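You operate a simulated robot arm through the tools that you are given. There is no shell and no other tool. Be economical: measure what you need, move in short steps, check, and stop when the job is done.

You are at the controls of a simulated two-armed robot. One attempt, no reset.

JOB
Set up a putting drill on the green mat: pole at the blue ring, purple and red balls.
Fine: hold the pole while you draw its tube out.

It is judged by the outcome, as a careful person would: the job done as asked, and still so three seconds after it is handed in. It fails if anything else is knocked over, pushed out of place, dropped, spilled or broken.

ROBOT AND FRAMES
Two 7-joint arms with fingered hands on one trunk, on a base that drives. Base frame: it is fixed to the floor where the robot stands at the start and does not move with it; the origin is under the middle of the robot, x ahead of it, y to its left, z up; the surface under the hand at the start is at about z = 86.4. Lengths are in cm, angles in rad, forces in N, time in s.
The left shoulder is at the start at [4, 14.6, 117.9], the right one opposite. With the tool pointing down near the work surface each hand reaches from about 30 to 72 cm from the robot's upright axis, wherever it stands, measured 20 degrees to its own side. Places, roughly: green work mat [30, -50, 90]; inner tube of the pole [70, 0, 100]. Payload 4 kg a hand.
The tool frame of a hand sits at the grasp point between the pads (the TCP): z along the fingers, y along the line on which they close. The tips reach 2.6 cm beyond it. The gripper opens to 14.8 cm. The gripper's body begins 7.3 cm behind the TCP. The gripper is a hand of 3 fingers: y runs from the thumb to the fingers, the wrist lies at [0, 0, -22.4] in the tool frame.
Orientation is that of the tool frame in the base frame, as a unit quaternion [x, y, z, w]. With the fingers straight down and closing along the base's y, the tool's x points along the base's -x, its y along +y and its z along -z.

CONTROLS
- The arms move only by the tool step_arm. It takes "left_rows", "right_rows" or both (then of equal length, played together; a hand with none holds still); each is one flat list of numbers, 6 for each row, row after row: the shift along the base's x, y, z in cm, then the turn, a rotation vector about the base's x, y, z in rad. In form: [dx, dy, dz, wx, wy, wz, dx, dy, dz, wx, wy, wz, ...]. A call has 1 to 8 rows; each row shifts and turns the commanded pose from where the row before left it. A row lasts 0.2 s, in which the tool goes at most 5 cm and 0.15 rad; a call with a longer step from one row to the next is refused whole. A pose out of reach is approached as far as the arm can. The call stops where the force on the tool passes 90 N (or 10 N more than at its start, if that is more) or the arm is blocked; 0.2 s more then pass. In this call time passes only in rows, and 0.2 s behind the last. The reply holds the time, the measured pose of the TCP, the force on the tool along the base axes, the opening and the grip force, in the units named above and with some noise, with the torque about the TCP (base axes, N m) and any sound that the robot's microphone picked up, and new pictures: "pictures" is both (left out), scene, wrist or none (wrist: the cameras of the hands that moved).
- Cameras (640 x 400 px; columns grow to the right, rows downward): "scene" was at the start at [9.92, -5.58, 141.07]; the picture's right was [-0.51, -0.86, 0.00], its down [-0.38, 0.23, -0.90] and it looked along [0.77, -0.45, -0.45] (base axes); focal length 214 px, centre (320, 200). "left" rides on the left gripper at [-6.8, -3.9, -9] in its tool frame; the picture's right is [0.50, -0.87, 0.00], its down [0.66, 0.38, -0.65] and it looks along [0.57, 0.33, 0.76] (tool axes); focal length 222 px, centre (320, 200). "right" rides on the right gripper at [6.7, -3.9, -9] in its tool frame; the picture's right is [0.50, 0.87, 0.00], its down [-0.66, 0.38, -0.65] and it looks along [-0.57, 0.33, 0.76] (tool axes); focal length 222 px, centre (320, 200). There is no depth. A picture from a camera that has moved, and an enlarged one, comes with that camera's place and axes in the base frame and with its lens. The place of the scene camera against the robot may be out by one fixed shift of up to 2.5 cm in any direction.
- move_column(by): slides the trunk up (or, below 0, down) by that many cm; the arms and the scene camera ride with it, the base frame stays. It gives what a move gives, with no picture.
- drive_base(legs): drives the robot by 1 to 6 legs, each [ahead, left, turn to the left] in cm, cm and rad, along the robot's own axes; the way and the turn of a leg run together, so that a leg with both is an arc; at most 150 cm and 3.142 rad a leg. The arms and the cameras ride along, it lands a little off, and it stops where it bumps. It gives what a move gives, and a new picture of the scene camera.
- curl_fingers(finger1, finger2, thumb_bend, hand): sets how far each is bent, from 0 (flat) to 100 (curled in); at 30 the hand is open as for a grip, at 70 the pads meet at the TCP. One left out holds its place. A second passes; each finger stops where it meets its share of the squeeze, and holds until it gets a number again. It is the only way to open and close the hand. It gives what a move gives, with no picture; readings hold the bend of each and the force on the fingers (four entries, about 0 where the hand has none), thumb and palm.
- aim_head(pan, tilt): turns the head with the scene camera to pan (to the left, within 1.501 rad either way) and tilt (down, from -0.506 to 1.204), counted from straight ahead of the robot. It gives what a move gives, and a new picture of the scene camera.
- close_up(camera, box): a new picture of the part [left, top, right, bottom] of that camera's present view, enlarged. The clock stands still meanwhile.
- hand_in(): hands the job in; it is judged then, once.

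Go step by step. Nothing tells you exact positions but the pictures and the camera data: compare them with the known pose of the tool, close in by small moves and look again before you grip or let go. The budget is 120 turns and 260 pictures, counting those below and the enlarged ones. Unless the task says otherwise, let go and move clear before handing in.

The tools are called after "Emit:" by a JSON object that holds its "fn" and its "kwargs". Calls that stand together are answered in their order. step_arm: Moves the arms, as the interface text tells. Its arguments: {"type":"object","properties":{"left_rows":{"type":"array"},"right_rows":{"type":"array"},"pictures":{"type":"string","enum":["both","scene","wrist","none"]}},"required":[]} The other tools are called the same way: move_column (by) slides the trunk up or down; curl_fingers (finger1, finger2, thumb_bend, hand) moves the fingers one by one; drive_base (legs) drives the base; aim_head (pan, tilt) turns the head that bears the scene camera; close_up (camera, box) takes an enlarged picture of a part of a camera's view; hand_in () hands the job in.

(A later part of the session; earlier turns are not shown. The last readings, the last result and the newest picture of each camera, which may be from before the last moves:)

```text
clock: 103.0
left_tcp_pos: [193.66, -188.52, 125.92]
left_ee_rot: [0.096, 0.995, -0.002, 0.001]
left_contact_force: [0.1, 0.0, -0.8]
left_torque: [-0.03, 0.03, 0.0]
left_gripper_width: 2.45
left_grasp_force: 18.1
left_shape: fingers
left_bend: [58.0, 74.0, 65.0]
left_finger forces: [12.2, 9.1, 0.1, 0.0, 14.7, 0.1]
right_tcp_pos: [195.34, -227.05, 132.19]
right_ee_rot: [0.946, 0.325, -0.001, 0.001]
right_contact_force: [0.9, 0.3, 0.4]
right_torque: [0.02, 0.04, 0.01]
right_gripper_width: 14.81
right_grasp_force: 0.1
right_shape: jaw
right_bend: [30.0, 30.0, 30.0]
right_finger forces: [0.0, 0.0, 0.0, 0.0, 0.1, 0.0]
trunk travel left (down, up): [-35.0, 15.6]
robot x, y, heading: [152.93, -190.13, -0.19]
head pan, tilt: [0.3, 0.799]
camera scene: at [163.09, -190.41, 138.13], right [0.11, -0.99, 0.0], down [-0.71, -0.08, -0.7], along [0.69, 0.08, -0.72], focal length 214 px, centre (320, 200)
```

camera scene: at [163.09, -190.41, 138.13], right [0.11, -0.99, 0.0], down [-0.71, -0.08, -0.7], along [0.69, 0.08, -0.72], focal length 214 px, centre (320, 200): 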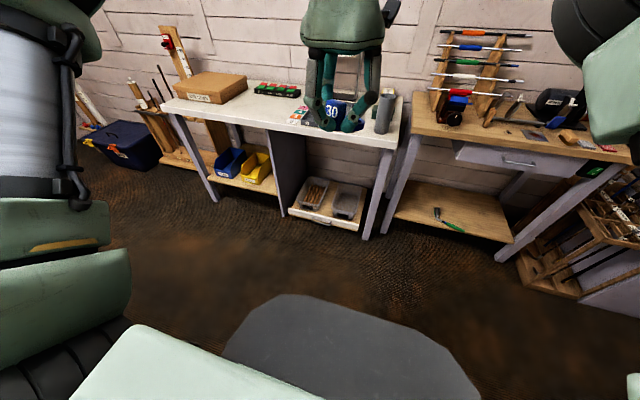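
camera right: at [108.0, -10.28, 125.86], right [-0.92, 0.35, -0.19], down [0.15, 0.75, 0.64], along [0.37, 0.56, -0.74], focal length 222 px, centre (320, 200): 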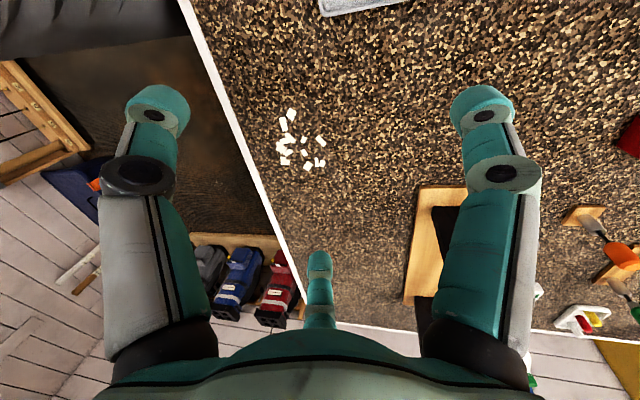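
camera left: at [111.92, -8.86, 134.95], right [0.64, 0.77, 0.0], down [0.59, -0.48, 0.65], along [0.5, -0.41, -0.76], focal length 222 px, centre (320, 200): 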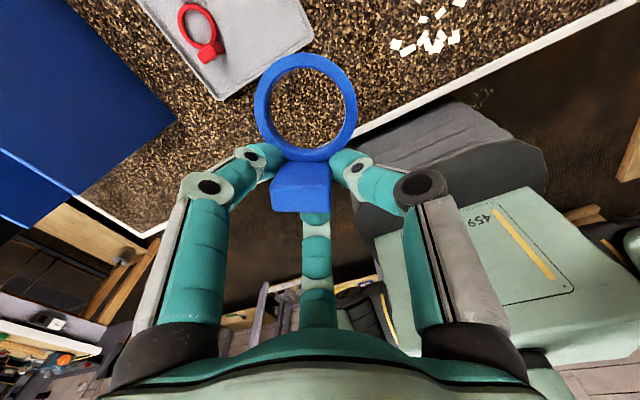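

The ring is still held. I'll back up along the aisle and strafe to the front of the bench near the mat.

Emit:
{"fn": "drive_base", "kwargs": {"legs": [[-120, 0, 0], [-85, 0, 0], [0, 90, 0]]}}

Emit:
{"fn": "aim_head", "kwargs": {"pan": 0.5, "tilt": 0.75}}

```text
clock: 117.5
left_tcp_pos: [8.8, -60.49, 125.94]
left_ee_rot: [0.084, 0.996, 0.0, 0.001]
left_contact_force: [0.1, -0.2, -0.8]
left_torque: [0.01, 0.0, -0.01]
left_gripper_width: 2.44
left_grasp_force: 18.3
left_shape: fingers
left_bend: [58.0, 74.0, 65.0]
left_finger forces: [12.2, 9.0, 0.1, 0.1, 14.5, 0.1]
right_tcp_pos: [11.16, -98.92, 132.13]
right_ee_rot: [0.942, 0.337, -0.001, -0.001]
right_contact_force: [0.4, -0.1, 0.3]
right_torque: [0.03, 0.02, -0.02]
right_gripper_width: 14.77
right_grasp_force: 0.1
right_shape: jaw
right_bend: [30.0, 30.0, 30.0]
right_finger forces: [0.0, 0.1, 0.0, 0.0, 0.0, 0.0]
trunk travel left (down, up): [-35.0, 15.6]
robot x, y, heading: [-31.73, -62.81, -0.169]
head pan, tilt: [0.3, 0.799]
camera scene: at [-21.83, -63.09, 138.13], right [0.13, -0.99, 0.0], down [-0.71, -0.1, -0.7], along [0.69, 0.09, -0.72], focal length 214 px, centre (320, 200)
```

scene: 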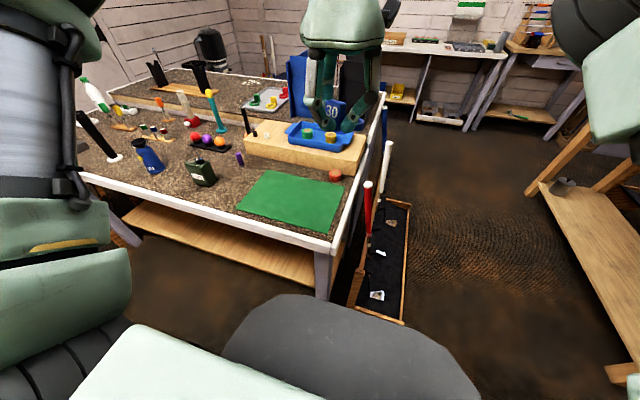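

```text
clock: 118.2
left_tcp_pos: [8.73, -60.53, 126.01]
left_ee_rot: [0.083, 0.997, -0.001, 0.001]
left_contact_force: [0.4, 0.0, -0.5]
left_torque: [0.02, 0.02, 0.01]
left_gripper_width: 2.47
left_grasp_force: 17.5
left_shape: fingers
left_bend: [58.0, 74.0, 65.0]
left_finger forces: [12.2, 9.0, 0.0, 0.0, 14.6, 0.1]
right_tcp_pos: [11.31, -98.93, 132.2]
right_ee_rot: [0.942, 0.337, -0.001, -0.001]
right_contact_force: [0.1, -0.1, -1.1]
right_torque: [0.0, -0.02, -0.02]
right_gripper_width: 14.81
right_grasp_force: 0.1
right_shape: jaw
right_bend: [30.0, 30.0, 30.0]
right_finger forces: [0.1, 0.0, 0.0, 0.0, 0.0, 0.0]
trunk travel left (down, up): [-35.0, 15.6]
robot x, y, heading: [-31.78, -62.82, -0.17]
head pan, tilt: [0.499, 0.75]
camera scene: at [-21.98, -61.37, 138.53], right [0.33, -0.95, 0.0], down [-0.65, -0.22, -0.73], along [0.69, 0.24, -0.68], focal length 214 px, centre (320, 200)
```

scene: 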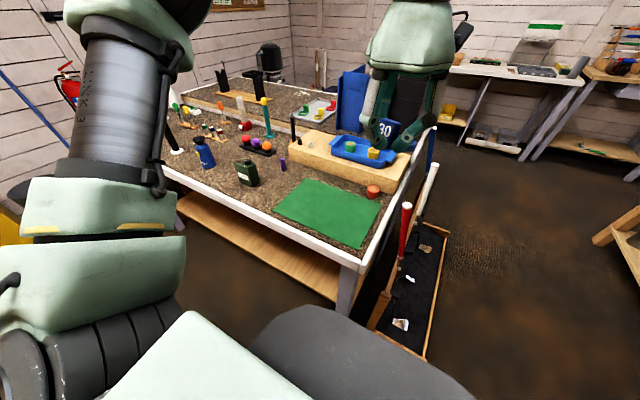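

Back at the front; the mat lies at about corners (22,-28),(43,-32),(37,-63),(16,-58). I'll edge forward so the left hand can set the ring near the mat's right end.

Emit:
{"fn": "drive_base", "kwargs": {"legs": [[7, 1, 0]]}}

Emit:
{"fn": "step_arm", "kwargs": {"left_rows": [2.2, 0.8, -2.5, 0, 0, 0, 2.2, 0.8, -2.5, 0, 0, 0, 2.2, 0.8, -2.5, 0, 0, 0, 2.2, 0.8, -2.5, 0, 0, 0, 2.2, 0.8, -2.5, 0, 0, 0, 2.2, 0.8, -2.5, 0, 0, 0], "pictures": "both"}}

```text
clock: 119.2
left_tcp_pos: [15.17, -60.62, 126.23]
left_ee_rot: [0.084, 0.996, -0.001, 0.004]
left_contact_force: [-0.5, 0.4, -0.8]
left_torque: [-0.01, -0.05, -0.01]
left_gripper_width: 2.46
left_grasp_force: 17.9
left_shape: fingers
left_bend: [58.0, 74.0, 65.0]
left_finger forces: [12.3, 9.0, 0.0, 0.1, 14.5, 0.1]
right_tcp_pos: [17.63, -99.09, 132.45]
right_ee_rot: [0.942, 0.337, 0.001, 0.002]
right_contact_force: [-0.1, 0.3, -0.2]
right_torque: [-0.02, -0.02, 0.01]
right_gripper_width: 14.8
right_grasp_force: 0.1
right_shape: jaw
right_bend: [30.0, 30.0, 30.0]
right_finger forces: [0.1, 0.0, 0.1, 0.0, 0.0, 0.0]
trunk travel left (down, up): [-35.0, 15.6]
robot x, y, heading: [-24.85, -63.25, -0.167]
head pan, tilt: [0.499, 0.75]
camera scene: at [-15.62, -61.52, 138.58], right [0.33, -0.94, 0.0], down [-0.64, -0.22, -0.73], along [0.69, 0.24, -0.68], focal length 214 px, centre (320, 200)
```

scene: 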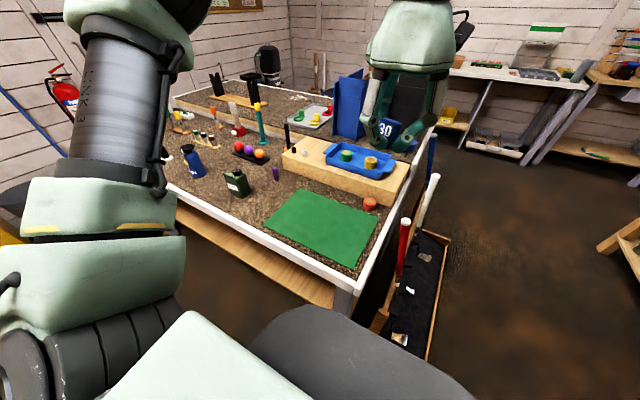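

```text
clock: 120.6
left_tcp_pos: [28.82, -55.53, 110.94]
left_ee_rot: [0.083, 0.997, -0.002, 0.001]
left_contact_force: [0.2, 0.7, -1.0]
left_torque: [0.0, 0.02, 0.01]
left_gripper_width: 2.44
left_grasp_force: 17.8
left_shape: fingers
left_bend: [58.0, 75.0, 65.0]
left_finger forces: [12.4, 9.0, 0.0, 0.0, 14.6, 0.0]
right_tcp_pos: [18.32, -99.1, 132.15]
right_ee_rot: [0.942, 0.336, -0.002, -0.001]
right_contact_force: [0.5, 0.1, -0.6]
right_torque: [0.03, -0.03, -0.03]
right_gripper_width: 14.79
right_grasp_force: 0.1
right_shape: jaw
right_bend: [30.0, 30.0, 30.0]
right_finger forces: [0.0, 0.1, 0.0, 0.1, 0.0, 0.0]
trunk travel left (down, up): [-35.0, 15.6]
robot x, y, heading: [-24.84, -63.07, -0.164]
head pan, tilt: [0.499, 0.75]
camera scene: at [-14.85, -61.52, 138.52], right [0.33, -0.94, 0.0], down [-0.65, -0.22, -0.73], along [0.69, 0.24, -0.68], focal length 214 px, centre (320, 200)
camera left: at [34.94, -60.53, 119.98], right [-0.64, -0.77, 0.0], down [-0.58, 0.48, 0.65], along [-0.5, 0.42, -0.76], focal length 222 px, centre (320, 200)
```

scene: 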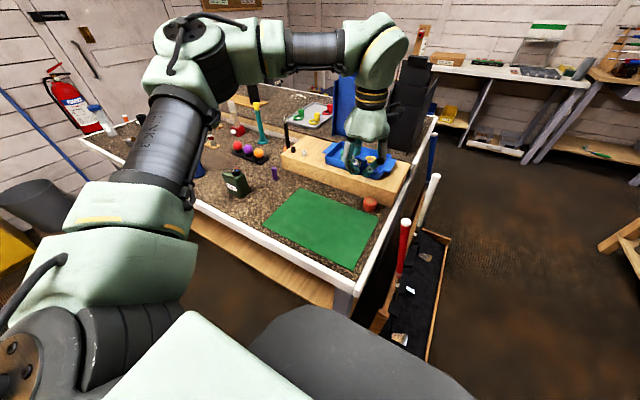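
left: 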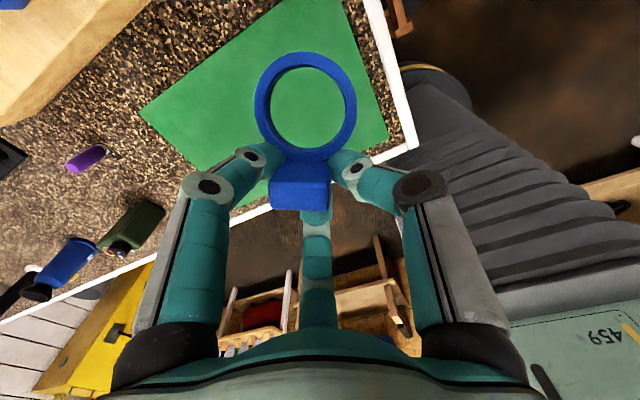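

The held ring sits about 3.7 cm from the TCP toward (0.77,-0.64). I'll shift to land it well inside the mat and descend to just above.

Emit:
{"fn": "step_arm", "kwargs": {"left_rows": [-1.1, 1.3, -2.8, 0, 0, 0, -1.1, 1.3, -2.8, 0, 0, 0, -1.1, 1.3, -2.8, 0, 0, 0, 0, 0, -2.8, 0, 0, 0, 0, 0, -2.8, 0, 0, 0, 0, 0, -2.8, 0, 0, 0], "pictures": "both"}}

Emit:
{"fn": "close_up", "kwargs": {"camera": "scene", "box": [240, 150, 420, 290]}}

```text
clock: 122.0
left_tcp_pos: [25.47, -51.61, 94.07]
left_ee_rot: [0.083, 0.997, -0.001, 0.002]
left_contact_force: [0.4, 0.1, 0.0]
left_torque: [-0.02, 0.03, 0.01]
left_gripper_width: 2.48
left_grasp_force: 18.1
left_shape: fingers
left_bend: [58.0, 75.0, 65.0]
left_finger forces: [12.3, 8.9, 0.1, 0.1, 14.5, 0.0]
right_tcp_pos: [18.31, -98.88, 132.32]
right_ee_rot: [0.941, 0.338, -0.001, 0.0]
right_contact_force: [0.6, 0.8, -0.7]
right_torque: [-0.01, 0.04, 0.01]
right_gripper_width: 14.81
right_grasp_force: 0.0
right_shape: jaw
right_bend: [30.0, 30.0, 30.0]
right_finger forces: [0.0, 0.0, 0.1, 0.1, 0.1, 0.0]
trunk travel left (down, up): [-35.0, 15.6]
robot x, y, heading: [-24.8, -63.07, -0.163]
head pan, tilt: [0.499, 0.75]
camera scene: at [-15.0, -61.51, 138.53], right [0.33, -0.94, 0.0], down [-0.64, -0.22, -0.73], along [0.69, 0.24, -0.68], focal length 214 px, centre (320, 200)
camera left: at [31.61, -56.42, 103.15], right [-0.64, -0.77, 0.0], down [-0.58, 0.48, 0.65], along [-0.5, 0.41, -0.76], focal length 222 px, centre (320, 200)
```

scene: 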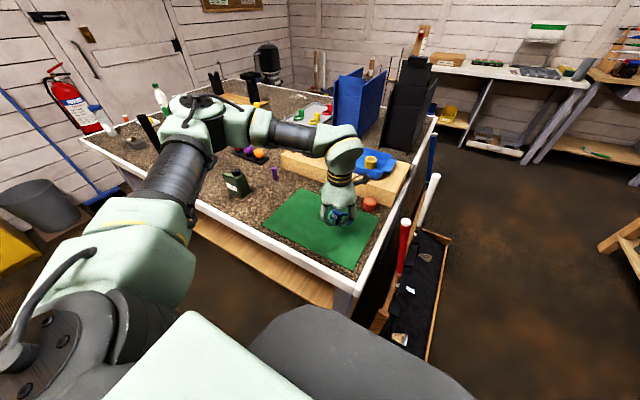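
left: 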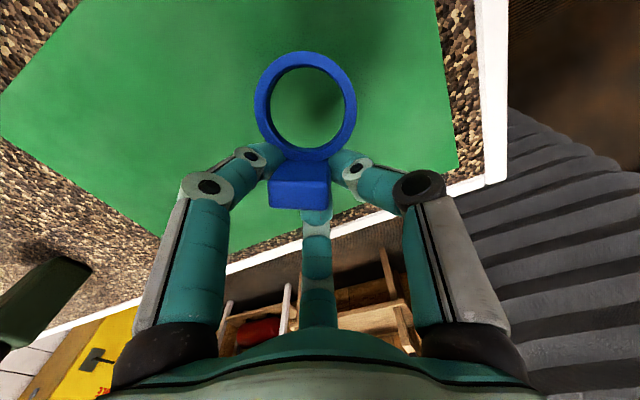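

```text
2.86 times, centred on (330, 220) of scene
camera zoom: at [-15.0, -61.51, 138.53], right [0.33, -0.94, 0.0], down [-0.64, -0.22, -0.73], along [0.69, 0.24, -0.68], focal length 613 px, centre (291, 143)
```

zoom: 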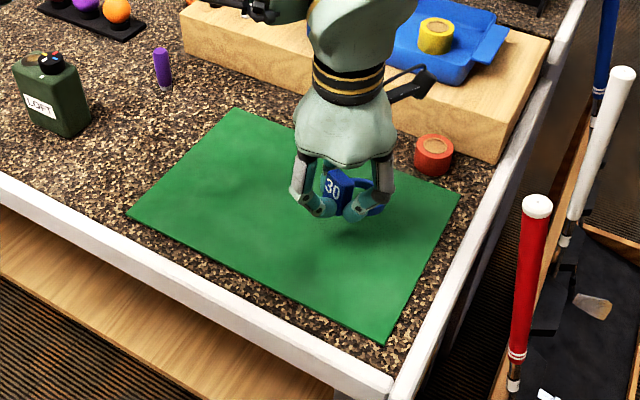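

Well placed over the mat. I'll lower in small steps until contact.

Emit:
{"fn": "step_arm", "kwargs": {"left_rows": [0, 0, -1.2, 0, 0, 0, 0, 0, -1.0, 0, 0, 0], "pictures": "none"}}

Emit:
{"fn": "step_arm", "kwargs": {"left_rows": [0, 0, -0.5, 0, 0, 0], "pictures": "wrist"}}

Emit:
{"fn": "close_up", "kwargs": {"camera": "scene", "box": [300, 170, 390, 240]}}

```text
clock: 122.6
left_tcp_pos: [25.5, -51.68, 91.91]
left_ee_rot: [0.084, 0.996, -0.001, 0.001]
left_contact_force: [0.8, -0.3, 0.8]
left_torque: [-0.02, -0.01, 0.0]
left_gripper_width: 2.43
left_grasp_force: 18.1
left_shape: fingers
left_bend: [58.0, 75.0, 65.0]
left_finger forces: [12.4, 9.0, 0.0, 0.0, 14.4, 0.0]
right_tcp_pos: [18.13, -98.97, 132.2]
right_ee_rot: [0.941, 0.337, -0.001, 0.0]
right_contact_force: [0.9, -0.1, -0.2]
right_torque: [0.0, 0.0, -0.03]
right_gripper_width: 14.8
right_grasp_force: 0.2
right_shape: jaw
right_bend: [30.0, 30.0, 30.0]
right_finger forces: [0.0, 0.0, 0.0, 0.0, 0.0, 0.0]
trunk travel left (down, up): [-35.0, 15.6]
robot x, y, heading: [-24.76, -63.15, -0.168]
head pan, tilt: [0.499, 0.75]
```

```text
clock: 123.0
left_tcp_pos: [25.44, -51.82, 91.41]
left_ee_rot: [0.084, 0.996, -0.002, 0.001]
left_contact_force: [-0.2, -0.4, -0.2]
left_torque: [0.01, -0.02, 0.02]
left_gripper_width: 2.44
left_grasp_force: 17.7
left_shape: fingers
left_bend: [58.0, 75.0, 65.0]
left_finger forces: [12.3, 8.9, 0.1, 0.1, 14.4, 0.0]
right_tcp_pos: [18.1, -99.06, 132.16]
right_ee_rot: [0.941, 0.337, -0.001, 0.001]
right_contact_force: [-1.1, -0.3, 1.2]
right_torque: [0.03, 0.02, -0.04]
right_gripper_width: 14.79
right_grasp_force: 0.0
right_shape: jaw
right_bend: [30.0, 30.0, 30.0]
right_finger forces: [0.0, 0.0, 0.0, 0.1, 0.0, 0.0]
trunk travel left (down, up): [-35.0, 15.6]
robot x, y, heading: [-24.81, -63.07, -0.166]
head pan, tilt: [0.499, 0.75]
camera left: at [31.64, -56.63, 100.47], right [-0.64, -0.77, 0.0], down [-0.58, 0.48, 0.65], along [-0.5, 0.41, -0.76], focal length 222 px, centre (320, 200)
```

left: 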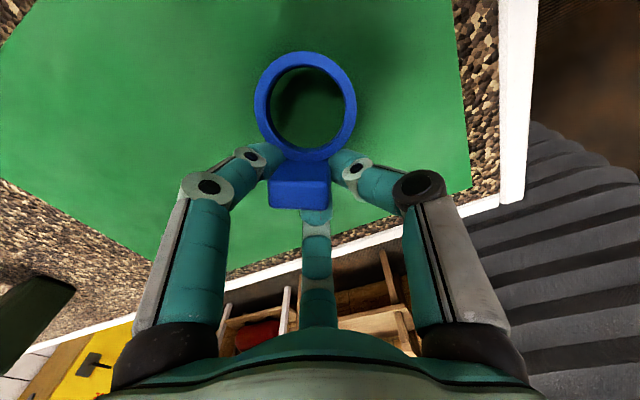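

```text
5.71 times, centred on (345, 205) of scene
camera zoom: at [-15.01, -61.53, 138.53], right [0.33, -0.94, 0.0], down [-0.64, -0.22, -0.73], along [0.69, 0.24, -0.68], focal length 1226 px, centre (177, 171)
```

zoom: 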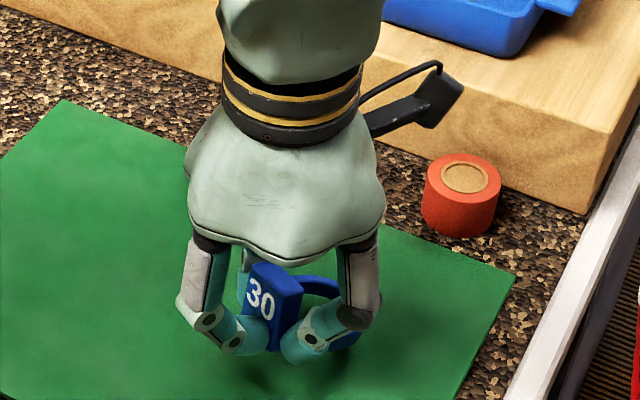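

Still slightly above the mat. I'll lower further in tiny steps.

Emit:
{"fn": "step_arm", "kwargs": {"left_rows": [0, 0, -0.5, 0, 0, 0], "pictures": "none"}}

Emit:
{"fn": "step_arm", "kwargs": {"left_rows": [0, 0, -0.4, 0, 0, 0], "pictures": "none"}}

Emit:
{"fn": "close_up", "kwargs": {"camera": "scene", "box": [300, 170, 390, 240]}}

```text
clock: 123.4
left_tcp_pos: [25.62, -51.71, 90.82]
left_ee_rot: [0.084, 0.996, -0.002, 0.002]
left_contact_force: [-0.8, 0.0, -0.1]
left_torque: [0.03, 0.0, 0.0]
left_gripper_width: 2.43
left_grasp_force: 18.1
left_shape: fingers
left_bend: [58.0, 75.0, 65.0]
left_finger forces: [12.4, 9.0, 0.0, 0.1, 14.3, 0.0]
right_tcp_pos: [18.18, -99.04, 132.24]
right_ee_rot: [0.942, 0.336, -0.001, 0.0]
right_contact_force: [0.4, 0.4, 0.3]
right_torque: [0.02, 0.0, 0.0]
right_gripper_width: 14.82
right_grasp_force: 0.0
right_shape: jaw
right_bend: [30.0, 30.0, 30.0]
right_finger forces: [0.0, 0.0, 0.1, 0.1, 0.1, 0.0]
trunk travel left (down, up): [-35.0, 15.6]
robot x, y, heading: [-24.82, -62.84, -0.166]
head pan, tilt: [0.499, 0.75]
```

```text
clock: 123.8
left_tcp_pos: [25.52, -51.67, 90.47]
left_ee_rot: [0.084, 0.996, -0.001, 0.001]
left_contact_force: [-1.0, 1.5, -0.1]
left_torque: [-0.03, -0.01, -0.02]
left_gripper_width: 2.49
left_grasp_force: 18.2
left_shape: fingers
left_bend: [58.0, 75.0, 65.0]
left_finger forces: [12.3, 9.0, 0.0, 0.1, 14.5, 0.0]
right_tcp_pos: [18.17, -98.99, 132.22]
right_ee_rot: [0.941, 0.338, -0.002, 0.0]
right_contact_force: [0.6, 0.4, 0.7]
right_torque: [-0.04, 0.01, 0.01]
right_gripper_width: 14.81
right_grasp_force: 0.1
right_shape: jaw
right_bend: [30.0, 30.0, 30.0]
right_finger forces: [0.0, 0.0, 0.0, 0.0, 0.0, 0.0]
trunk travel left (down, up): [-35.0, 15.6]
robot x, y, heading: [-24.4, -62.61, -0.159]
head pan, tilt: [0.499, 0.75]
```

```text
5.71 times, centred on (345, 205) of scene
camera zoom: at [-15.03, -61.54, 138.53], right [0.33, -0.94, 0.0], down [-0.64, -0.22, -0.73], along [0.69, 0.24, -0.68], focal length 1226 px, centre (177, 171)
```

zoom: 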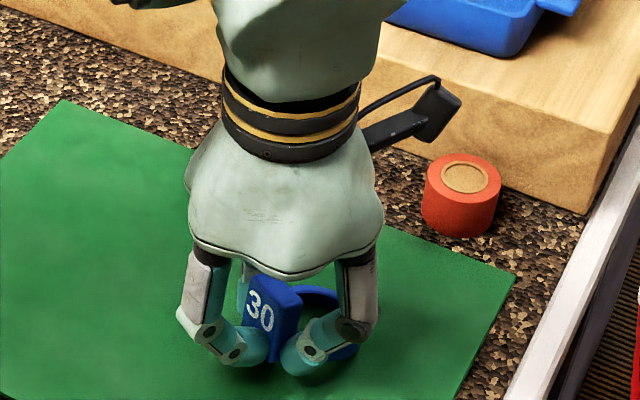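

Emit:
{"fn": "step_arm", "kwargs": {"left_rows": [0, 0, -0.4, 0, 0, 0], "pictures": "none"}}

Emit:
{"fn": "step_arm", "kwargs": {"left_rows": [0, 0, -0.4, 0, 0, 0], "pictures": "wrist"}}

```text
clock: 124.2
left_tcp_pos: [25.53, -51.82, 90.21]
left_ee_rot: [0.083, 0.997, -0.001, 0.002]
left_contact_force: [-1.3, 0.8, 1.7]
left_torque: [-0.02, -0.05, 0.04]
left_gripper_width: 2.46
left_grasp_force: 19.0
left_shape: fingers
left_bend: [58.0, 75.0, 65.0]
left_finger forces: [12.7, 9.5, 0.0, 0.1, 15.4, 0.1]
right_tcp_pos: [18.15, -98.91, 132.24]
right_ee_rot: [0.941, 0.337, 0.0, 0.0]
right_contact_force: [-0.2, 0.4, 0.2]
right_torque: [0.02, 0.02, -0.01]
right_gripper_width: 14.82
right_grasp_force: 0.0
right_shape: jaw
right_bend: [30.0, 30.0, 30.0]
right_finger forces: [0.1, 0.1, 0.1, 0.1, 0.0, 0.0]
trunk travel left (down, up): [-35.0, 15.6]
robot x, y, heading: [-24.84, -63.05, -0.162]
head pan, tilt: [0.499, 0.75]
```

```text
clock: 124.6
left_tcp_pos: [25.57, -51.86, 89.73]
left_ee_rot: [0.084, 0.996, -0.001, 0.002]
left_contact_force: [-2.5, 0.5, 2.9]
left_torque: [-0.04, -0.13, 0.03]
left_gripper_width: 2.47
left_grasp_force: 19.6
left_shape: fingers
left_bend: [58.0, 74.0, 65.0]
left_finger forces: [12.8, 9.4, 0.0, 0.0, 16.3, 0.1]
right_tcp_pos: [18.19, -99.11, 132.3]
right_ee_rot: [0.941, 0.338, 0.001, 0.0]
right_contact_force: [0.0, 0.6, -0.7]
right_torque: [-0.01, 0.0, -0.01]
right_gripper_width: 14.8
right_grasp_force: 0.0
right_shape: jaw
right_bend: [30.0, 30.0, 30.0]
right_finger forces: [0.1, 0.0, 0.0, 0.0, 0.0, 0.0]
trunk travel left (down, up): [-35.0, 15.6]
robot x, y, heading: [-24.91, -63.17, -0.166]
head pan, tilt: [0.499, 0.75]
camera left: at [31.59, -56.69, 98.7], right [-0.64, -0.77, 0.0], down [-0.59, 0.48, 0.65], along [-0.5, 0.41, -0.76], focal length 222 px, centre (320, 200)
```

left: 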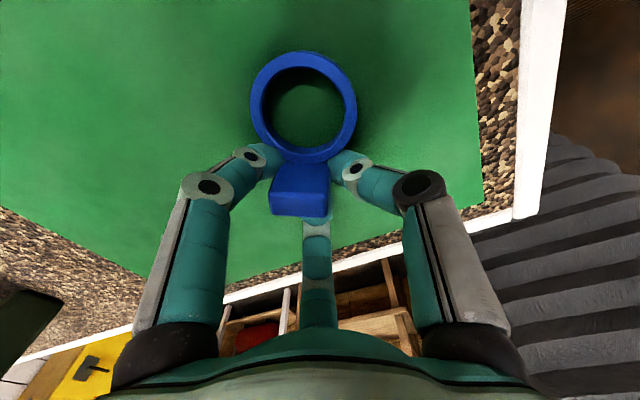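

Light contact is felt, so the ring is down. I'll open the digits gently and rise.

Emit:
{"fn": "curl_fingers", "kwargs": {"hand": "left", "finger1": 54, "finger2": 54, "thumb_bend": 54}}

Emit:
{"fn": "curl_fingers", "kwargs": {"hand": "left", "finger1": 48, "finger2": 48, "thumb_bend": 48}}

Emit:
{"fn": "step_arm", "kwargs": {"left_rows": [0, 0, 2, 0, 0, 0, 0, 0, 3, 0, 0, 0, 0, 0, 4, 0, 0, 0, 0, 0, 4, 0, 0, 0, 0, 0, 4, 0, 0, 0], "pictures": "both"}}

Emit:
{"fn": "close_up", "kwargs": {"camera": "scene", "box": [240, 150, 420, 290]}}

```text
clock: 125.6
left_tcp_pos: [25.57, -51.92, 89.76]
left_ee_rot: [0.083, 0.997, -0.001, 0.002]
left_contact_force: [0.9, 0.8, 10.1]
left_torque: [-0.2, 0.01, 0.06]
left_gripper_width: 4.57
left_grasp_force: 5.4
left_shape: fingers
left_bend: [55.0, 56.0, 55.0]
left_finger forces: [1.2, 2.2, 0.1, 0.0, 7.1, 0.1]
right_tcp_pos: [18.04, -99.03, 132.33]
right_ee_rot: [0.942, 0.337, -0.001, 0.0]
right_contact_force: [-0.5, 0.5, -0.2]
right_torque: [-0.03, -0.04, -0.01]
right_gripper_width: 14.78
right_grasp_force: 0.1
right_shape: jaw
right_bend: [30.0, 30.0, 30.0]
right_finger forces: [0.0, 0.0, 0.0, 0.0, 0.0, 0.1]
trunk travel left (down, up): [-35.0, 15.6]
robot x, y, heading: [-24.64, -62.99, -0.163]
head pan, tilt: [0.499, 0.75]
```

```text
clock: 126.6
left_tcp_pos: [25.51, -51.73, 89.79]
left_ee_rot: [0.084, 0.996, -0.001, 0.003]
left_contact_force: [2.7, -3.2, 13.4]
left_torque: [0.21, 0.01, 0.01]
left_gripper_width: 6.55
left_grasp_force: 7.8
left_shape: fingers
left_bend: [50.0, 53.0, 48.0]
left_finger forces: [5.2, 9.7, 0.1, 0.0, 0.5, 0.0]
right_tcp_pos: [18.17, -99.18, 132.31]
right_ee_rot: [0.941, 0.338, 0.0, 0.0]
right_contact_force: [0.2, -0.7, -0.4]
right_torque: [0.03, -0.01, 0.0]
right_gripper_width: 14.79
right_grasp_force: 0.0
right_shape: jaw
right_bend: [30.0, 30.0, 30.0]
right_finger forces: [0.1, 0.0, 0.1, 0.0, 0.0, 0.0]
trunk travel left (down, up): [-35.0, 15.6]
robot x, y, heading: [-24.93, -62.87, -0.168]
head pan, tilt: [0.499, 0.75]
```

```text
clock: 127.8
left_tcp_pos: [25.51, -51.85, 106.77]
left_ee_rot: [0.084, 0.996, -0.001, 0.001]
left_contact_force: [0.4, 0.7, 0.5]
left_torque: [-0.04, -0.02, 0.02]
left_gripper_width: 6.81
left_grasp_force: 0.1
left_shape: fingers
left_bend: [48.0, 48.0, 48.0]
left_finger forces: [0.1, 0.0, 0.0, 0.0, 0.0, 0.1]
right_tcp_pos: [18.14, -99.13, 132.26]
right_ee_rot: [0.942, 0.337, 0.0, 0.0]
right_contact_force: [-0.8, -0.5, -0.4]
right_torque: [0.01, -0.01, 0.02]
right_gripper_width: 14.81
right_grasp_force: 0.1
right_shape: jaw
right_bend: [30.0, 30.0, 30.0]
right_finger forces: [0.0, 0.1, 0.0, 0.0, 0.0, 0.1]
trunk travel left (down, up): [-35.0, 15.6]
robot x, y, heading: [-24.84, -62.72, -0.164]
head pan, tilt: [0.499, 0.75]
camera scene: at [-15.12, -61.6, 138.54], right [0.33, -0.94, 0.0], down [-0.64, -0.22, -0.73], along [0.69, 0.24, -0.68], focal length 214 px, centre (320, 200)
camera left: at [31.54, -56.72, 115.8], right [-0.64, -0.77, 0.0], down [-0.58, 0.48, 0.65], along [-0.5, 0.42, -0.76], focal length 222 px, centre (320, 200)
```

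scene: 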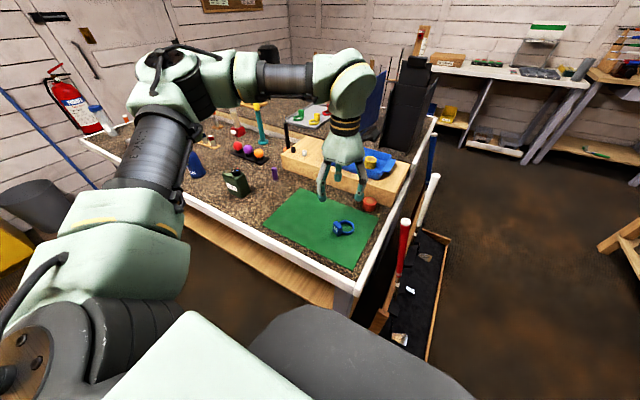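
left: 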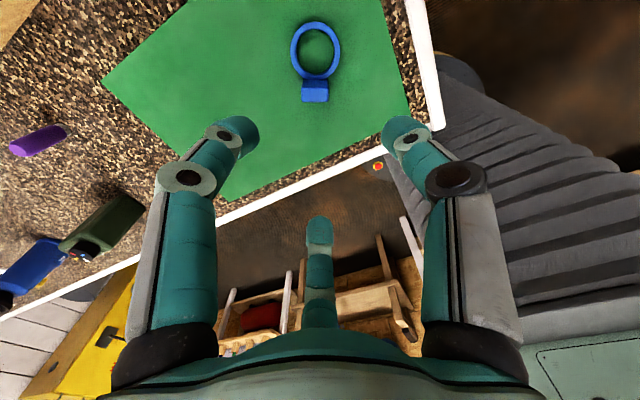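

```text
2.86 times, centred on (330, 220) of scene
camera zoom: at [-15.12, -61.6, 138.54], right [0.33, -0.94, 0.0], down [-0.64, -0.22, -0.73], along [0.69, 0.24, -0.68], focal length 613 px, centre (291, 143)
```

zoom: 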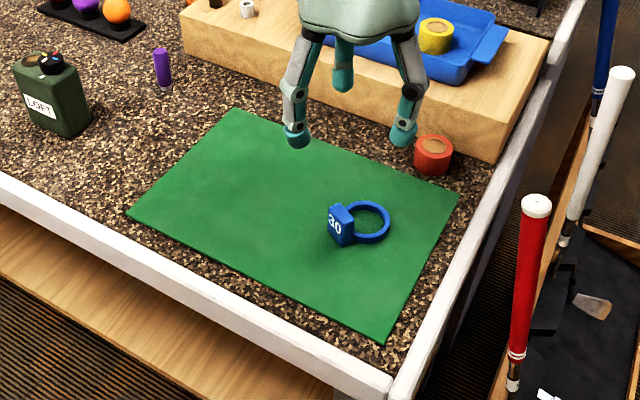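

The blue ring lies flat on the mat at about (29,-54). Before fetching the pole, I'll see whether the right arm frees up when brought inward and turned back to neutral yaw.

Emit:
{"fn": "step_arm", "kwargs": {"left_rows": [0.3, 1.2, 2.5, 0, 0, 0, 0.3, 1.2, 2.5, 0, 0, 0, 0.3, 1.2, 2.5, 0, 0, 0, 0.3, 1.2, 2.5, 0, 0, 0, 0.3, 1.2, 2.5, 0, 0, 0, 0.3, 1.2, 2.5, 0, 0, 0, 0.3, 1.2, 2.5, 0, 0, 0, 0.3, 1.2, 2.5, 0, 0, 0], "right_rows": [0.3, 1.8, 0, 0, 0, 0.12, 0.3, 1.8, 0, 0, 0, 0.12, 0.3, 1.8, 0, 0, 0, 0.12, 0.3, 1.8, 0, 0, 0, 0.12, 0.3, 1.8, 0, 0, 0, 0.12, 0.3, 1.8, 0, 0, 0, 0.12, 0.3, 1.8, 0, 0, 0, 0.12, 0.3, 1.8, 0, 0, 0, 0.12], "pictures": "none"}}

Emit:
{"fn": "step_arm", "kwargs": {"right_rows": [0, 0, 0, 0, 0, 0.15, 0, 0, 0, 0, 0, 0.15, 0, 0, 0, 0, 0, 0.15, 0, 0, 0, 0, 0, 0.15, 0, 0, 0, 0, 0, 0.15, 0, 0, 0, 0, 0, 0.15, 0, 0, 0, 0, 0, 0.15, 0, 0, 0, 0, 0, 0.15], "pictures": "both"}}

```text
clock: 128.6
left_tcp_pos: [26.75, -48.82, 112.98]
left_ee_rot: [0.083, 0.997, -0.001, 0.0]
left_contact_force: [0.4, -0.1, 0.2]
left_torque: [0.0, 0.03, -0.01]
left_gripper_width: 6.84
left_grasp_force: 0.1
left_shape: fingers
left_bend: [48.0, 48.0, 48.0]
left_finger forces: [0.0, 0.0, 0.1, 0.1, 0.0, 0.0]
right_tcp_pos: [20.82, -96.41, 121.68]
right_ee_rot: [0.881, 0.458, -0.088, -0.075]
right_contact_force: [0.2, -0.6, 0.3]
right_torque: [0.02, 0.04, 0.0]
right_gripper_width: 14.8
right_grasp_force: 0.1
right_shape: jaw
right_bend: [30.0, 30.0, 30.0]
right_finger forces: [0.1, 0.0, 0.0, 0.0, 0.0, 0.0]
trunk travel left (down, up): [-35.0, 15.6]
robot x, y, heading: [-25.37, -62.97, -0.167]
head pan, tilt: [0.499, 0.75]
stopped in row 3 (right hand): the arm was blocked; the commanded pose is now the measured one
```

```text
clock: 130.1
left_tcp_pos: [26.53, -48.78, 113.24]
left_ee_rot: [0.084, 0.996, 0.0, 0.003]
left_contact_force: [1.0, -0.4, 0.8]
left_torque: [0.01, 0.05, -0.01]
left_gripper_width: 6.81
left_grasp_force: 0.0
left_shape: fingers
left_bend: [48.0, 48.0, 48.0]
left_finger forces: [0.0, 0.1, 0.0, 0.0, 0.1, 0.0]
right_tcp_pos: [20.18, -97.99, 114.69]
right_ee_rot: [0.594, 0.786, -0.137, -0.102]
right_contact_force: [0.0, -0.2, -0.2]
right_torque: [-0.02, -0.01, -0.02]
right_gripper_width: 14.81
right_grasp_force: 0.0
right_shape: jaw
right_bend: [30.0, 30.0, 30.0]
right_finger forces: [0.0, 0.0, 0.0, 0.0, 0.0, 0.1]
trunk travel left (down, up): [-35.0, 15.6]
robot x, y, heading: [-24.79, -63.04, -0.168]
head pan, tilt: [0.499, 0.75]
stopped in row 7 (right hand): the arm was blocked; the commanded pose is now the measured one
camera scene: at [-15.07, -61.55, 138.53], right [0.33, -0.94, 0.0], down [-0.64, -0.22, -0.73], along [0.69, 0.24, -0.68], focal length 214 px, centre (320, 200)
camera right: at [17.88, -91.71, 124.55], right [0.65, 0.7, -0.29], down [0.73, -0.47, 0.49], along [0.21, -0.53, -0.82], focal length 222 px, centre (320, 200)
```

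scene: 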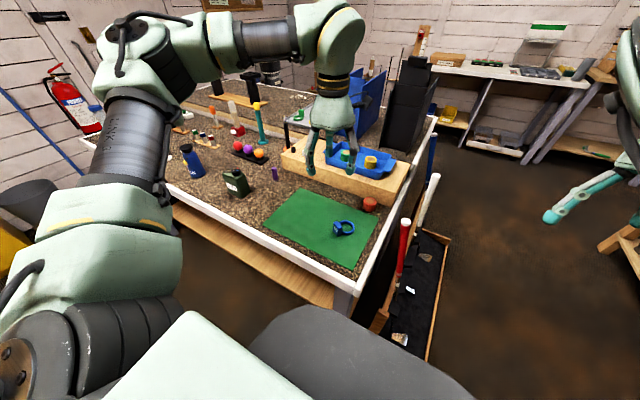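
right: 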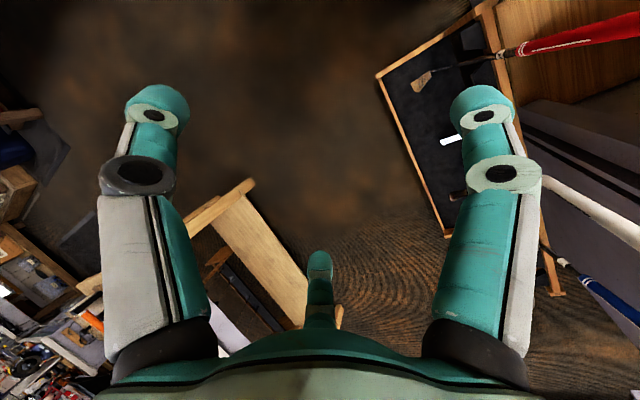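

Emit:
{"fn": "aim_head", "kwargs": {"pan": -0.9, "tilt": 0.4}}

```text
clock: 131.6
left_tcp_pos: [26.46, -48.82, 113.24]
left_ee_rot: [0.083, 0.997, -0.001, 0.002]
left_contact_force: [0.1, 0.0, -0.1]
left_torque: [-0.01, 0.03, 0.0]
left_gripper_width: 6.82
left_grasp_force: 0.1
left_shape: fingers
left_bend: [48.0, 48.0, 48.0]
left_finger forces: [0.0, 0.0, 0.0, 0.0, 0.1, 0.1]
right_tcp_pos: [20.26, -98.0, 114.83]
right_ee_rot: [0.594, 0.786, -0.138, -0.101]
right_contact_force: [1.1, -0.5, -0.1]
right_torque: [-0.01, 0.07, -0.03]
right_gripper_width: 14.81
right_grasp_force: 0.1
right_shape: jaw
right_bend: [30.0, 30.0, 30.0]
right_finger forces: [0.0, 0.1, 0.1, 0.0, 0.0, 0.0]
trunk travel left (down, up): [-35.0, 15.6]
robot x, y, heading: [-25.01, -63.41, -0.164]
head pan, tilt: [-0.901, 0.4]
camera scene: at [-18.39, -72.36, 141.64], right [-0.88, -0.48, 0.0], down [-0.19, 0.34, -0.92], along [0.45, -0.81, -0.39], focal length 214 px, centre (320, 200)
```

scene: 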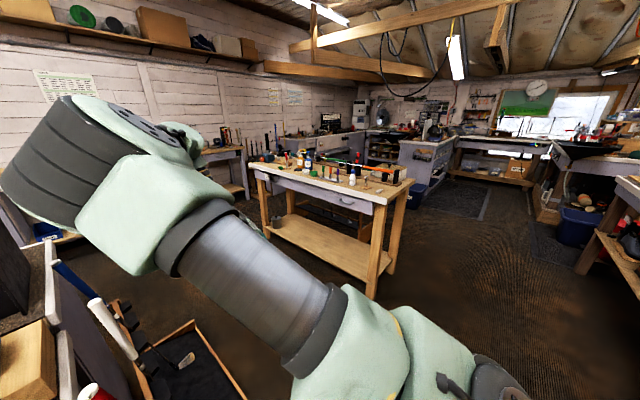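

The right elbow is folded inward across the front, so inward moves jam it. I'll move the hand outward, restore the vertical and test descending there.

Emit:
{"fn": "step_arm", "kwargs": {"right_rows": [0, -1.5, 2.5, 0, 0, 0, 0, -1.5, 2.5, 0, 0, 0, 0, -1.5, 2.5, 0.015, -0.05, 0, 0, -1.5, 2.5, 0.015, -0.05, 0, 0, -1.5, 2.5, 0.015, -0.05, 0, 0, -1.5, 2.5, 0.015, -0.05, 0, 0, -1.5, 0, 0.015, -0.05, 0, 0, -1.5, 0, 0.015, -0.05, 0], "pictures": "none"}}

Emit:
{"fn": "step_arm", "kwargs": {"right_rows": [0, -1, -3, 0, 0, 0, 0, -1, -3, 0, 0, 0, 0, -1, -3, 0, 0, 0, 0, -1, -3, 0, 0, 0, 0, -1, -3, 0, 0, 0, 0, -1, -3, 0, 0, 0], "pictures": "none"}}

```text
clock: 133.4
left_tcp_pos: [26.52, -48.9, 113.22]
left_ee_rot: [0.083, 0.997, 0.0, 0.002]
left_contact_force: [0.7, -0.5, 0.2]
left_torque: [-0.01, 0.03, 0.02]
left_gripper_width: 6.83
left_grasp_force: 0.1
left_shape: fingers
left_bend: [48.0, 48.0, 48.0]
left_finger forces: [0.0, 0.0, 0.0, 0.0, 0.0, 0.0]
right_tcp_pos: [20.25, -109.9, 129.84]
right_ee_rot: [0.602, 0.798, -0.012, -0.009]
right_contact_force: [0.2, -0.4, 0.3]
right_torque: [0.0, 0.01, -0.02]
right_gripper_width: 14.8
right_grasp_force: 0.1
right_shape: jaw
right_bend: [30.0, 30.0, 30.0]
right_finger forces: [0.1, 0.0, 0.1, 0.0, 0.0, 0.1]
trunk travel left (down, up): [-35.0, 15.6]
robot x, y, heading: [-24.87, -62.87, -0.164]
head pan, tilt: [-0.901, 0.4]
```

```text
clock: 134.8
left_tcp_pos: [26.45, -48.85, 113.29]
left_ee_rot: [0.084, 0.997, 0.0, 0.001]
left_contact_force: [-0.3, -0.1, 0.4]
left_torque: [0.03, -0.02, 0.03]
left_gripper_width: 6.79
left_grasp_force: 0.0
left_shape: fingers
left_bend: [48.0, 48.0, 48.0]
left_finger forces: [0.0, 0.1, 0.0, 0.0, 0.0, 0.1]
right_tcp_pos: [20.39, -116.02, 111.73]
right_ee_rot: [0.6, 0.8, -0.012, -0.009]
right_contact_force: [0.0, -1.4, -0.7]
right_torque: [0.0, 0.01, -0.02]
right_gripper_width: 14.78
right_grasp_force: 0.0
right_shape: jaw
right_bend: [30.0, 30.0, 30.0]
right_finger forces: [0.0, 0.0, 0.0, 0.0, 0.1, 0.1]
trunk travel left (down, up): [-35.0, 15.6]
robot x, y, heading: [-24.97, -62.94, -0.165]
head pan, tilt: [-0.901, 0.4]
```

Outward and down works cleanly. I'll turn back to neutral yaw there and then try coming inward at this lower height.

Emit:
{"fn": "step_arm", "kwargs": {"right_rows": [0, 0, -1, 0, 0, 0.14, 0, 0, -1, 0, 0, 0.14, 0, 0, -1, 0, 0, 0.14, 0, 0, -1, 0, 0, 0.14, 0, 0, -1, 0, 0, 0.14, 0, 0, -1, 0, 0, 0.14, 0, 0, -1, 0, 0, 0.14, 0, 0, -1, 0, 0, 0.14], "pictures": "none"}}

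Emit:
{"fn": "step_arm", "kwargs": {"right_rows": [0.3, 1.5, 0, 0, 0, 0, 0.3, 1.5, 0, 0, 0, 0, 0.3, 1.5, 0, 0, 0, 0, 0.3, 1.5, 0, 0, 0, 0, 0.3, 1.5, 0, 0, 0, 0, 0.3, 1.5, 0, 0, 0, 0, 0.3, 1.5, 0, 0, 0, 0, 0.3, 1.5, 0, 0, 0, 0], "pictures": "scene"}}

```text
clock: 136.6
left_tcp_pos: [26.47, -48.75, 113.22]
left_ee_rot: [0.084, 0.996, -0.001, 0.002]
left_contact_force: [-0.5, 0.8, -0.1]
left_torque: [-0.03, 0.02, -0.01]
left_gripper_width: 6.81
left_grasp_force: 0.0
left_shape: fingers
left_bend: [48.0, 48.0, 48.0]
left_finger forces: [0.0, 0.0, 0.0, 0.0, 0.0, 0.1]
right_tcp_pos: [20.28, -115.83, 103.67]
right_ee_rot: [0.083, 0.996, -0.015, -0.001]
right_contact_force: [0.3, -0.5, -0.1]
right_torque: [-0.03, 0.01, -0.01]
right_gripper_width: 14.78
right_grasp_force: 0.1
right_shape: jaw
right_bend: [30.0, 30.0, 30.0]
right_finger forces: [0.1, 0.0, 0.1, 0.1, 0.0, 0.0]
trunk travel left (down, up): [-35.0, 15.6]
robot x, y, heading: [-24.9, -62.9, -0.162]
head pan, tilt: [-0.901, 0.4]
```

```text
clock: 138.4
left_tcp_pos: [26.59, -48.78, 113.17]
left_ee_rot: [0.084, 0.996, -0.001, 0.002]
left_contact_force: [0.2, 0.1, 0.7]
left_torque: [0.03, -0.01, -0.03]
left_gripper_width: 6.81
left_grasp_force: 0.1
left_shape: fingers
left_bend: [48.0, 48.0, 48.0]
left_finger forces: [0.0, 0.0, 0.0, 0.1, 0.0, 0.0]
right_tcp_pos: [22.76, -103.76, 103.67]
right_ee_rot: [0.086, 0.996, -0.016, -0.001]
right_contact_force: [0.1, -0.4, 0.0]
right_torque: [0.0, -0.01, -0.03]
right_gripper_width: 14.79
right_grasp_force: 0.0
right_shape: jaw
right_bend: [30.0, 30.0, 30.0]
right_finger forces: [0.1, 0.1, 0.0, 0.0, 0.0, 0.0]
trunk travel left (down, up): [-35.0, 15.6]
robot x, y, heading: [-24.81, -63.02, -0.165]
head pan, tilt: [-0.901, 0.4]
camera scene: at [-18.37, -72.34, 141.64], right [-0.88, -0.48, 0.0], down [-0.19, 0.34, -0.92], along [0.45, -0.81, -0.39], focal length 214 px, centre (320, 200)
```

scene: 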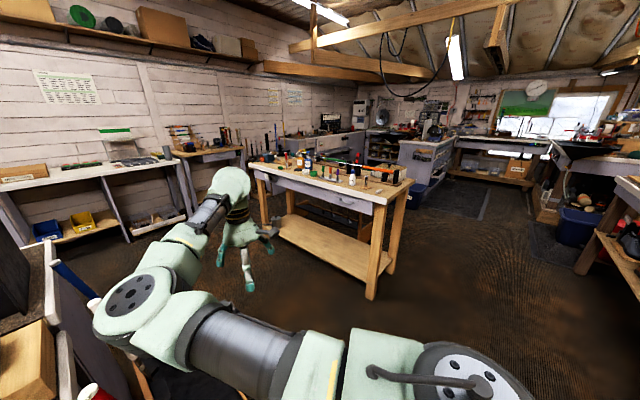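

The right arm is usable again. Now I'll raise both hands and drive to bring the teal pole within the left hand's reach.

Emit:
{"fn": "step_arm", "kwargs": {"left_rows": [0, 0, 3, 0, 0, 0, 0, 0, 3, 0, 0, 0, 0, 0, 3, 0, 0, 0, 0, 0, 3, 0, 0, 0], "right_rows": [0, -0.5, 2.5, 0, 0, 0, 0, -0.5, 2.5, 0, 0, 0, 0, -0.5, 2.5, 0, 0, 0, 0, -0.5, 2.5, 0, 0, 0], "pictures": "none"}}

Emit:
{"fn": "drive_base", "kwargs": {"legs": [[0, 56, 0], [13, 0, 0]]}}

Emit:
{"fn": "aim_head", "kwargs": {"pan": 0.2, "tilt": 0.6}}

Emit:
{"fn": "close_up", "kwargs": {"camera": "left", "box": [0, 0, 640, 400]}}

```text
clock: 139.4
left_tcp_pos: [26.27, -48.9, 125.21]
left_ee_rot: [0.083, 0.997, -0.001, 0.001]
left_contact_force: [0.2, 0.8, 0.4]
left_torque: [0.0, -0.02, 0.0]
left_gripper_width: 6.85
left_grasp_force: 0.0
left_shape: fingers
left_bend: [48.0, 48.0, 48.0]
left_finger forces: [0.0, 0.1, 0.2, 0.0, 0.0, 0.0]
right_tcp_pos: [22.53, -105.96, 113.85]
right_ee_rot: [0.085, 0.996, -0.016, 0.0]
right_contact_force: [-0.6, -0.5, 0.1]
right_torque: [0.0, -0.03, -0.03]
right_gripper_width: 14.8
right_grasp_force: 0.0
right_shape: jaw
right_bend: [30.0, 30.0, 30.0]
right_finger forces: [0.0, 0.1, 0.0, 0.0, 0.1, 0.0]
trunk travel left (down, up): [-35.0, 15.6]
robot x, y, heading: [-24.97, -63.32, -0.169]
head pan, tilt: [-0.901, 0.4]
```

```text
clock: 143.5
left_tcp_pos: [47.89, 4.59, 125.28]
left_ee_rot: [0.08, 0.997, -0.002, 0.002]
left_contact_force: [-0.1, -0.3, -0.1]
left_torque: [0.04, -0.03, 0.01]
left_gripper_width: 6.82
left_grasp_force: 0.0
left_shape: fingers
left_bend: [48.0, 48.0, 48.0]
left_finger forces: [0.1, 0.0, 0.1, 0.1, 0.0, 0.0]
right_tcp_pos: [44.67, -52.66, 113.85]
right_ee_rot: [0.083, 0.996, -0.015, 0.0]
right_contact_force: [-0.6, -0.2, 0.5]
right_torque: [-0.01, -0.02, 0.02]
right_gripper_width: 14.81
right_grasp_force: 0.0
right_shape: jaw
right_bend: [30.0, 30.0, 30.0]
right_finger forces: [0.1, 0.0, 0.0, 0.0, 0.0, 0.0]
trunk travel left (down, up): [-35.0, 15.6]
robot x, y, heading: [-3.09, -10.01, -0.158]
head pan, tilt: [-0.901, 0.4]
camera scene: at [3.32, -19.33, 141.66], right [-0.87, -0.49, 0.0], down [-0.19, 0.34, -0.92], along [0.45, -0.8, -0.39], focal length 214 px, centre (320, 200)
```

scene: 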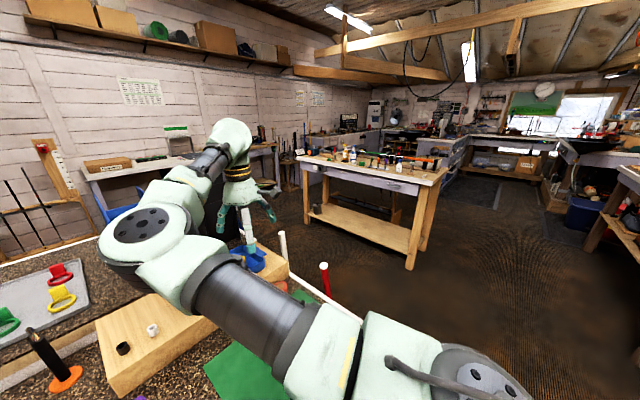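

```text
clock: 144.8
left_tcp_pos: [48.16, 4.61, 125.16]
left_ee_rot: [0.08, 0.997, -0.001, 0.002]
left_contact_force: [0.4, -0.3, 0.4]
left_torque: [0.01, 0.01, -0.01]
left_gripper_width: 6.84
left_grasp_force: 0.0
left_shape: fingers
left_bend: [48.0, 48.0, 48.0]
left_finger forces: [0.1, 0.0, 0.0, 0.0, 0.0, 0.1]
right_tcp_pos: [44.87, -52.61, 113.76]
right_ee_rot: [0.083, 0.996, -0.015, -0.001]
right_contact_force: [0.7, -0.9, 0.5]
right_torque: [-0.02, 0.03, 0.0]
right_gripper_width: 14.8
right_grasp_force: 0.2
right_shape: jaw
right_bend: [30.0, 30.0, 30.0]
right_finger forces: [0.1, 0.0, 0.0, 0.1, 0.0, 0.0]
trunk travel left (down, up): [-35.0, 15.6]
robot x, y, heading: [-3.26, -9.8, -0.158]
head pan, tilt: [0.201, 0.6]
camera scene: at [7.86, -10.96, 139.82], right [0.04, -1.0, 0.0], down [-0.56, -0.02, -0.82], along [0.82, 0.03, -0.57], focal length 214 px, centre (320, 200)
```

scene: 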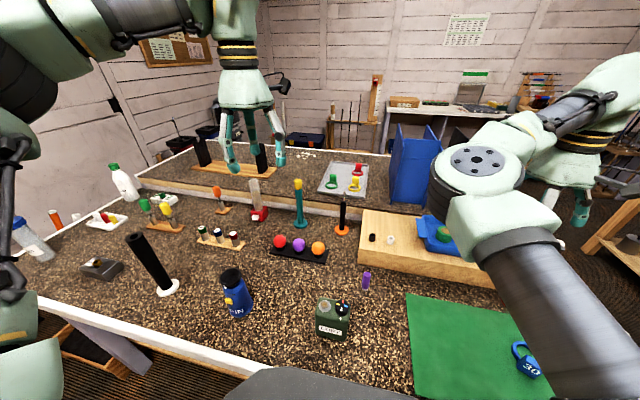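

```text
1.00 times, centred on (320, 200) of left (not enlarged: the box is as wide or as high as the picture)
camera zoom: at [54.31, -0.36, 134.19], right [-0.63, -0.77, 0.0], down [-0.59, 0.48, 0.65], along [-0.5, 0.41, -0.76], focal length 222 px, centre (320, 200)
```

zoom: 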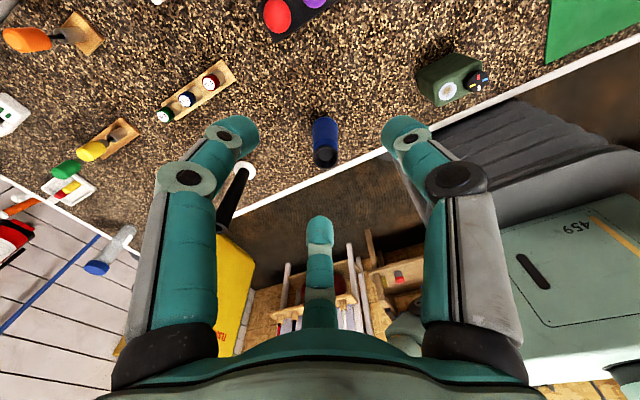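

The pole is near (67.3,-1.7) with its cap top around z=105. I'll bring the left hand above it and look down.

Emit:
{"fn": "step_arm", "kwargs": {"left_rows": [2.4, -0.79, -0.4, 0, 0, 0, 2.4, -0.79, -0.4, 0, 0, 0, 2.4, -0.79, -0.4, 0, 0, 0, 2.4, -0.79, -0.4, 0, 0, 0, 2.4, -0.79, -0.4, 0, 0, 0, 2.4, -0.79, -0.4, 0, 0, 0, 2.4, -0.79, -0.4, 0, 0, 0, 2.4, -0.79, -0.4, 0, 0, 0], "pictures": "both"}}

Emit:
{"fn": "close_up", "kwargs": {"camera": "scene", "box": [230, 130, 390, 270]}}

```text
clock: 146.6
left_tcp_pos: [61.71, 0.04, 122.94]
left_ee_rot: [0.081, 0.997, -0.001, 0.001]
left_contact_force: [-0.1, 0.3, -0.1]
left_torque: [0.0, -0.02, 0.0]
left_gripper_width: 6.83
left_grasp_force: 0.1
left_shape: fingers
left_bend: [48.0, 48.0, 48.0]
left_finger forces: [0.1, 0.0, 0.1, 0.0, 0.1, 0.0]
left hand out of reach, approached as far as the arm can: row 6, 7, 8
right_tcp_pos: [44.73, -52.71, 113.78]
right_ee_rot: [0.083, 0.996, -0.016, -0.001]
right_contact_force: [0.4, -0.3, -0.5]
right_torque: [-0.02, 0.04, 0.03]
right_gripper_width: 14.8
right_grasp_force: 0.1
right_shape: jaw
right_bend: [30.0, 30.0, 30.0]
right_finger forces: [0.1, 0.0, 0.0, 0.1, 0.0, 0.0]
trunk travel left (down, up): [-35.0, 15.6]
robot x, y, heading: [-3.02, -10.1, -0.154]
head pan, tilt: [0.201, 0.6]
camera scene: at [7.84, -10.97, 139.82], right [0.04, -1.0, 0.0], down [-0.56, -0.02, -0.82], along [0.82, 0.03, -0.57], focal length 214 px, centre (320, 200)
camera left: at [67.86, -4.84, 131.94], right [-0.63, -0.77, 0.0], down [-0.59, 0.48, 0.65], along [-0.5, 0.41, -0.76], focal length 222 px, centre (320, 200)
```

scene: 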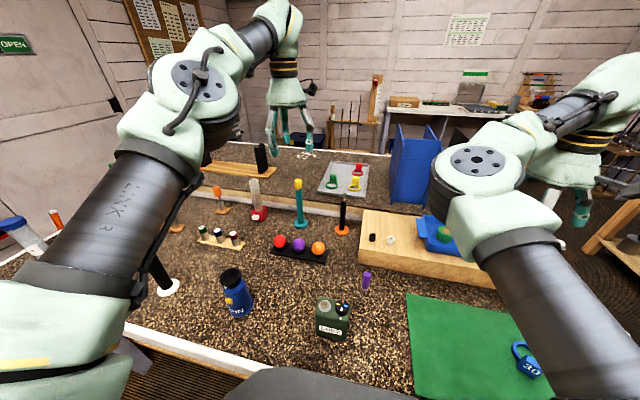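
left: 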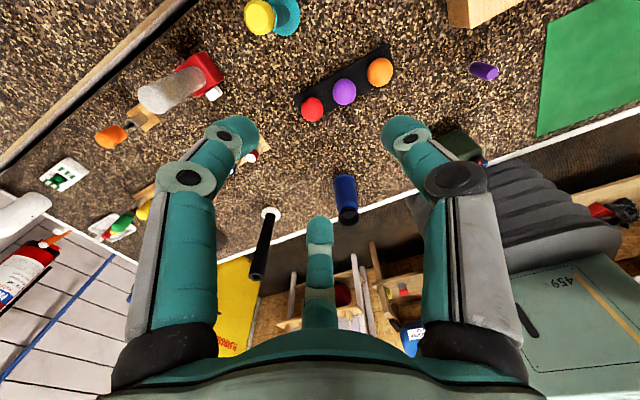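

```text
2.86 times, centred on (310, 200) of scene
camera zoom: at [7.84, -10.97, 139.82], right [0.04, -1.0, 0.0], down [-0.56, -0.02, -0.82], along [0.82, 0.03, -0.57], focal length 613 px, centre (349, 200)
```

zoom: 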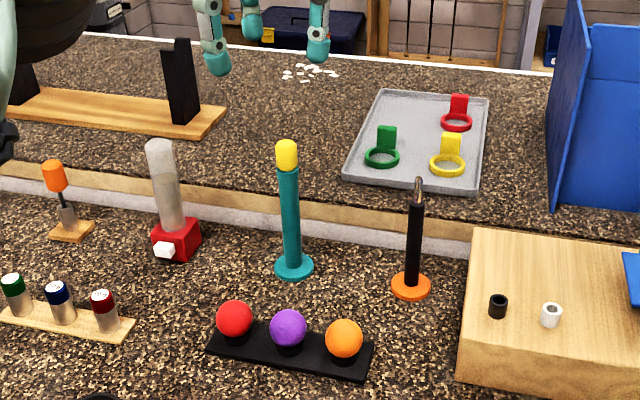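

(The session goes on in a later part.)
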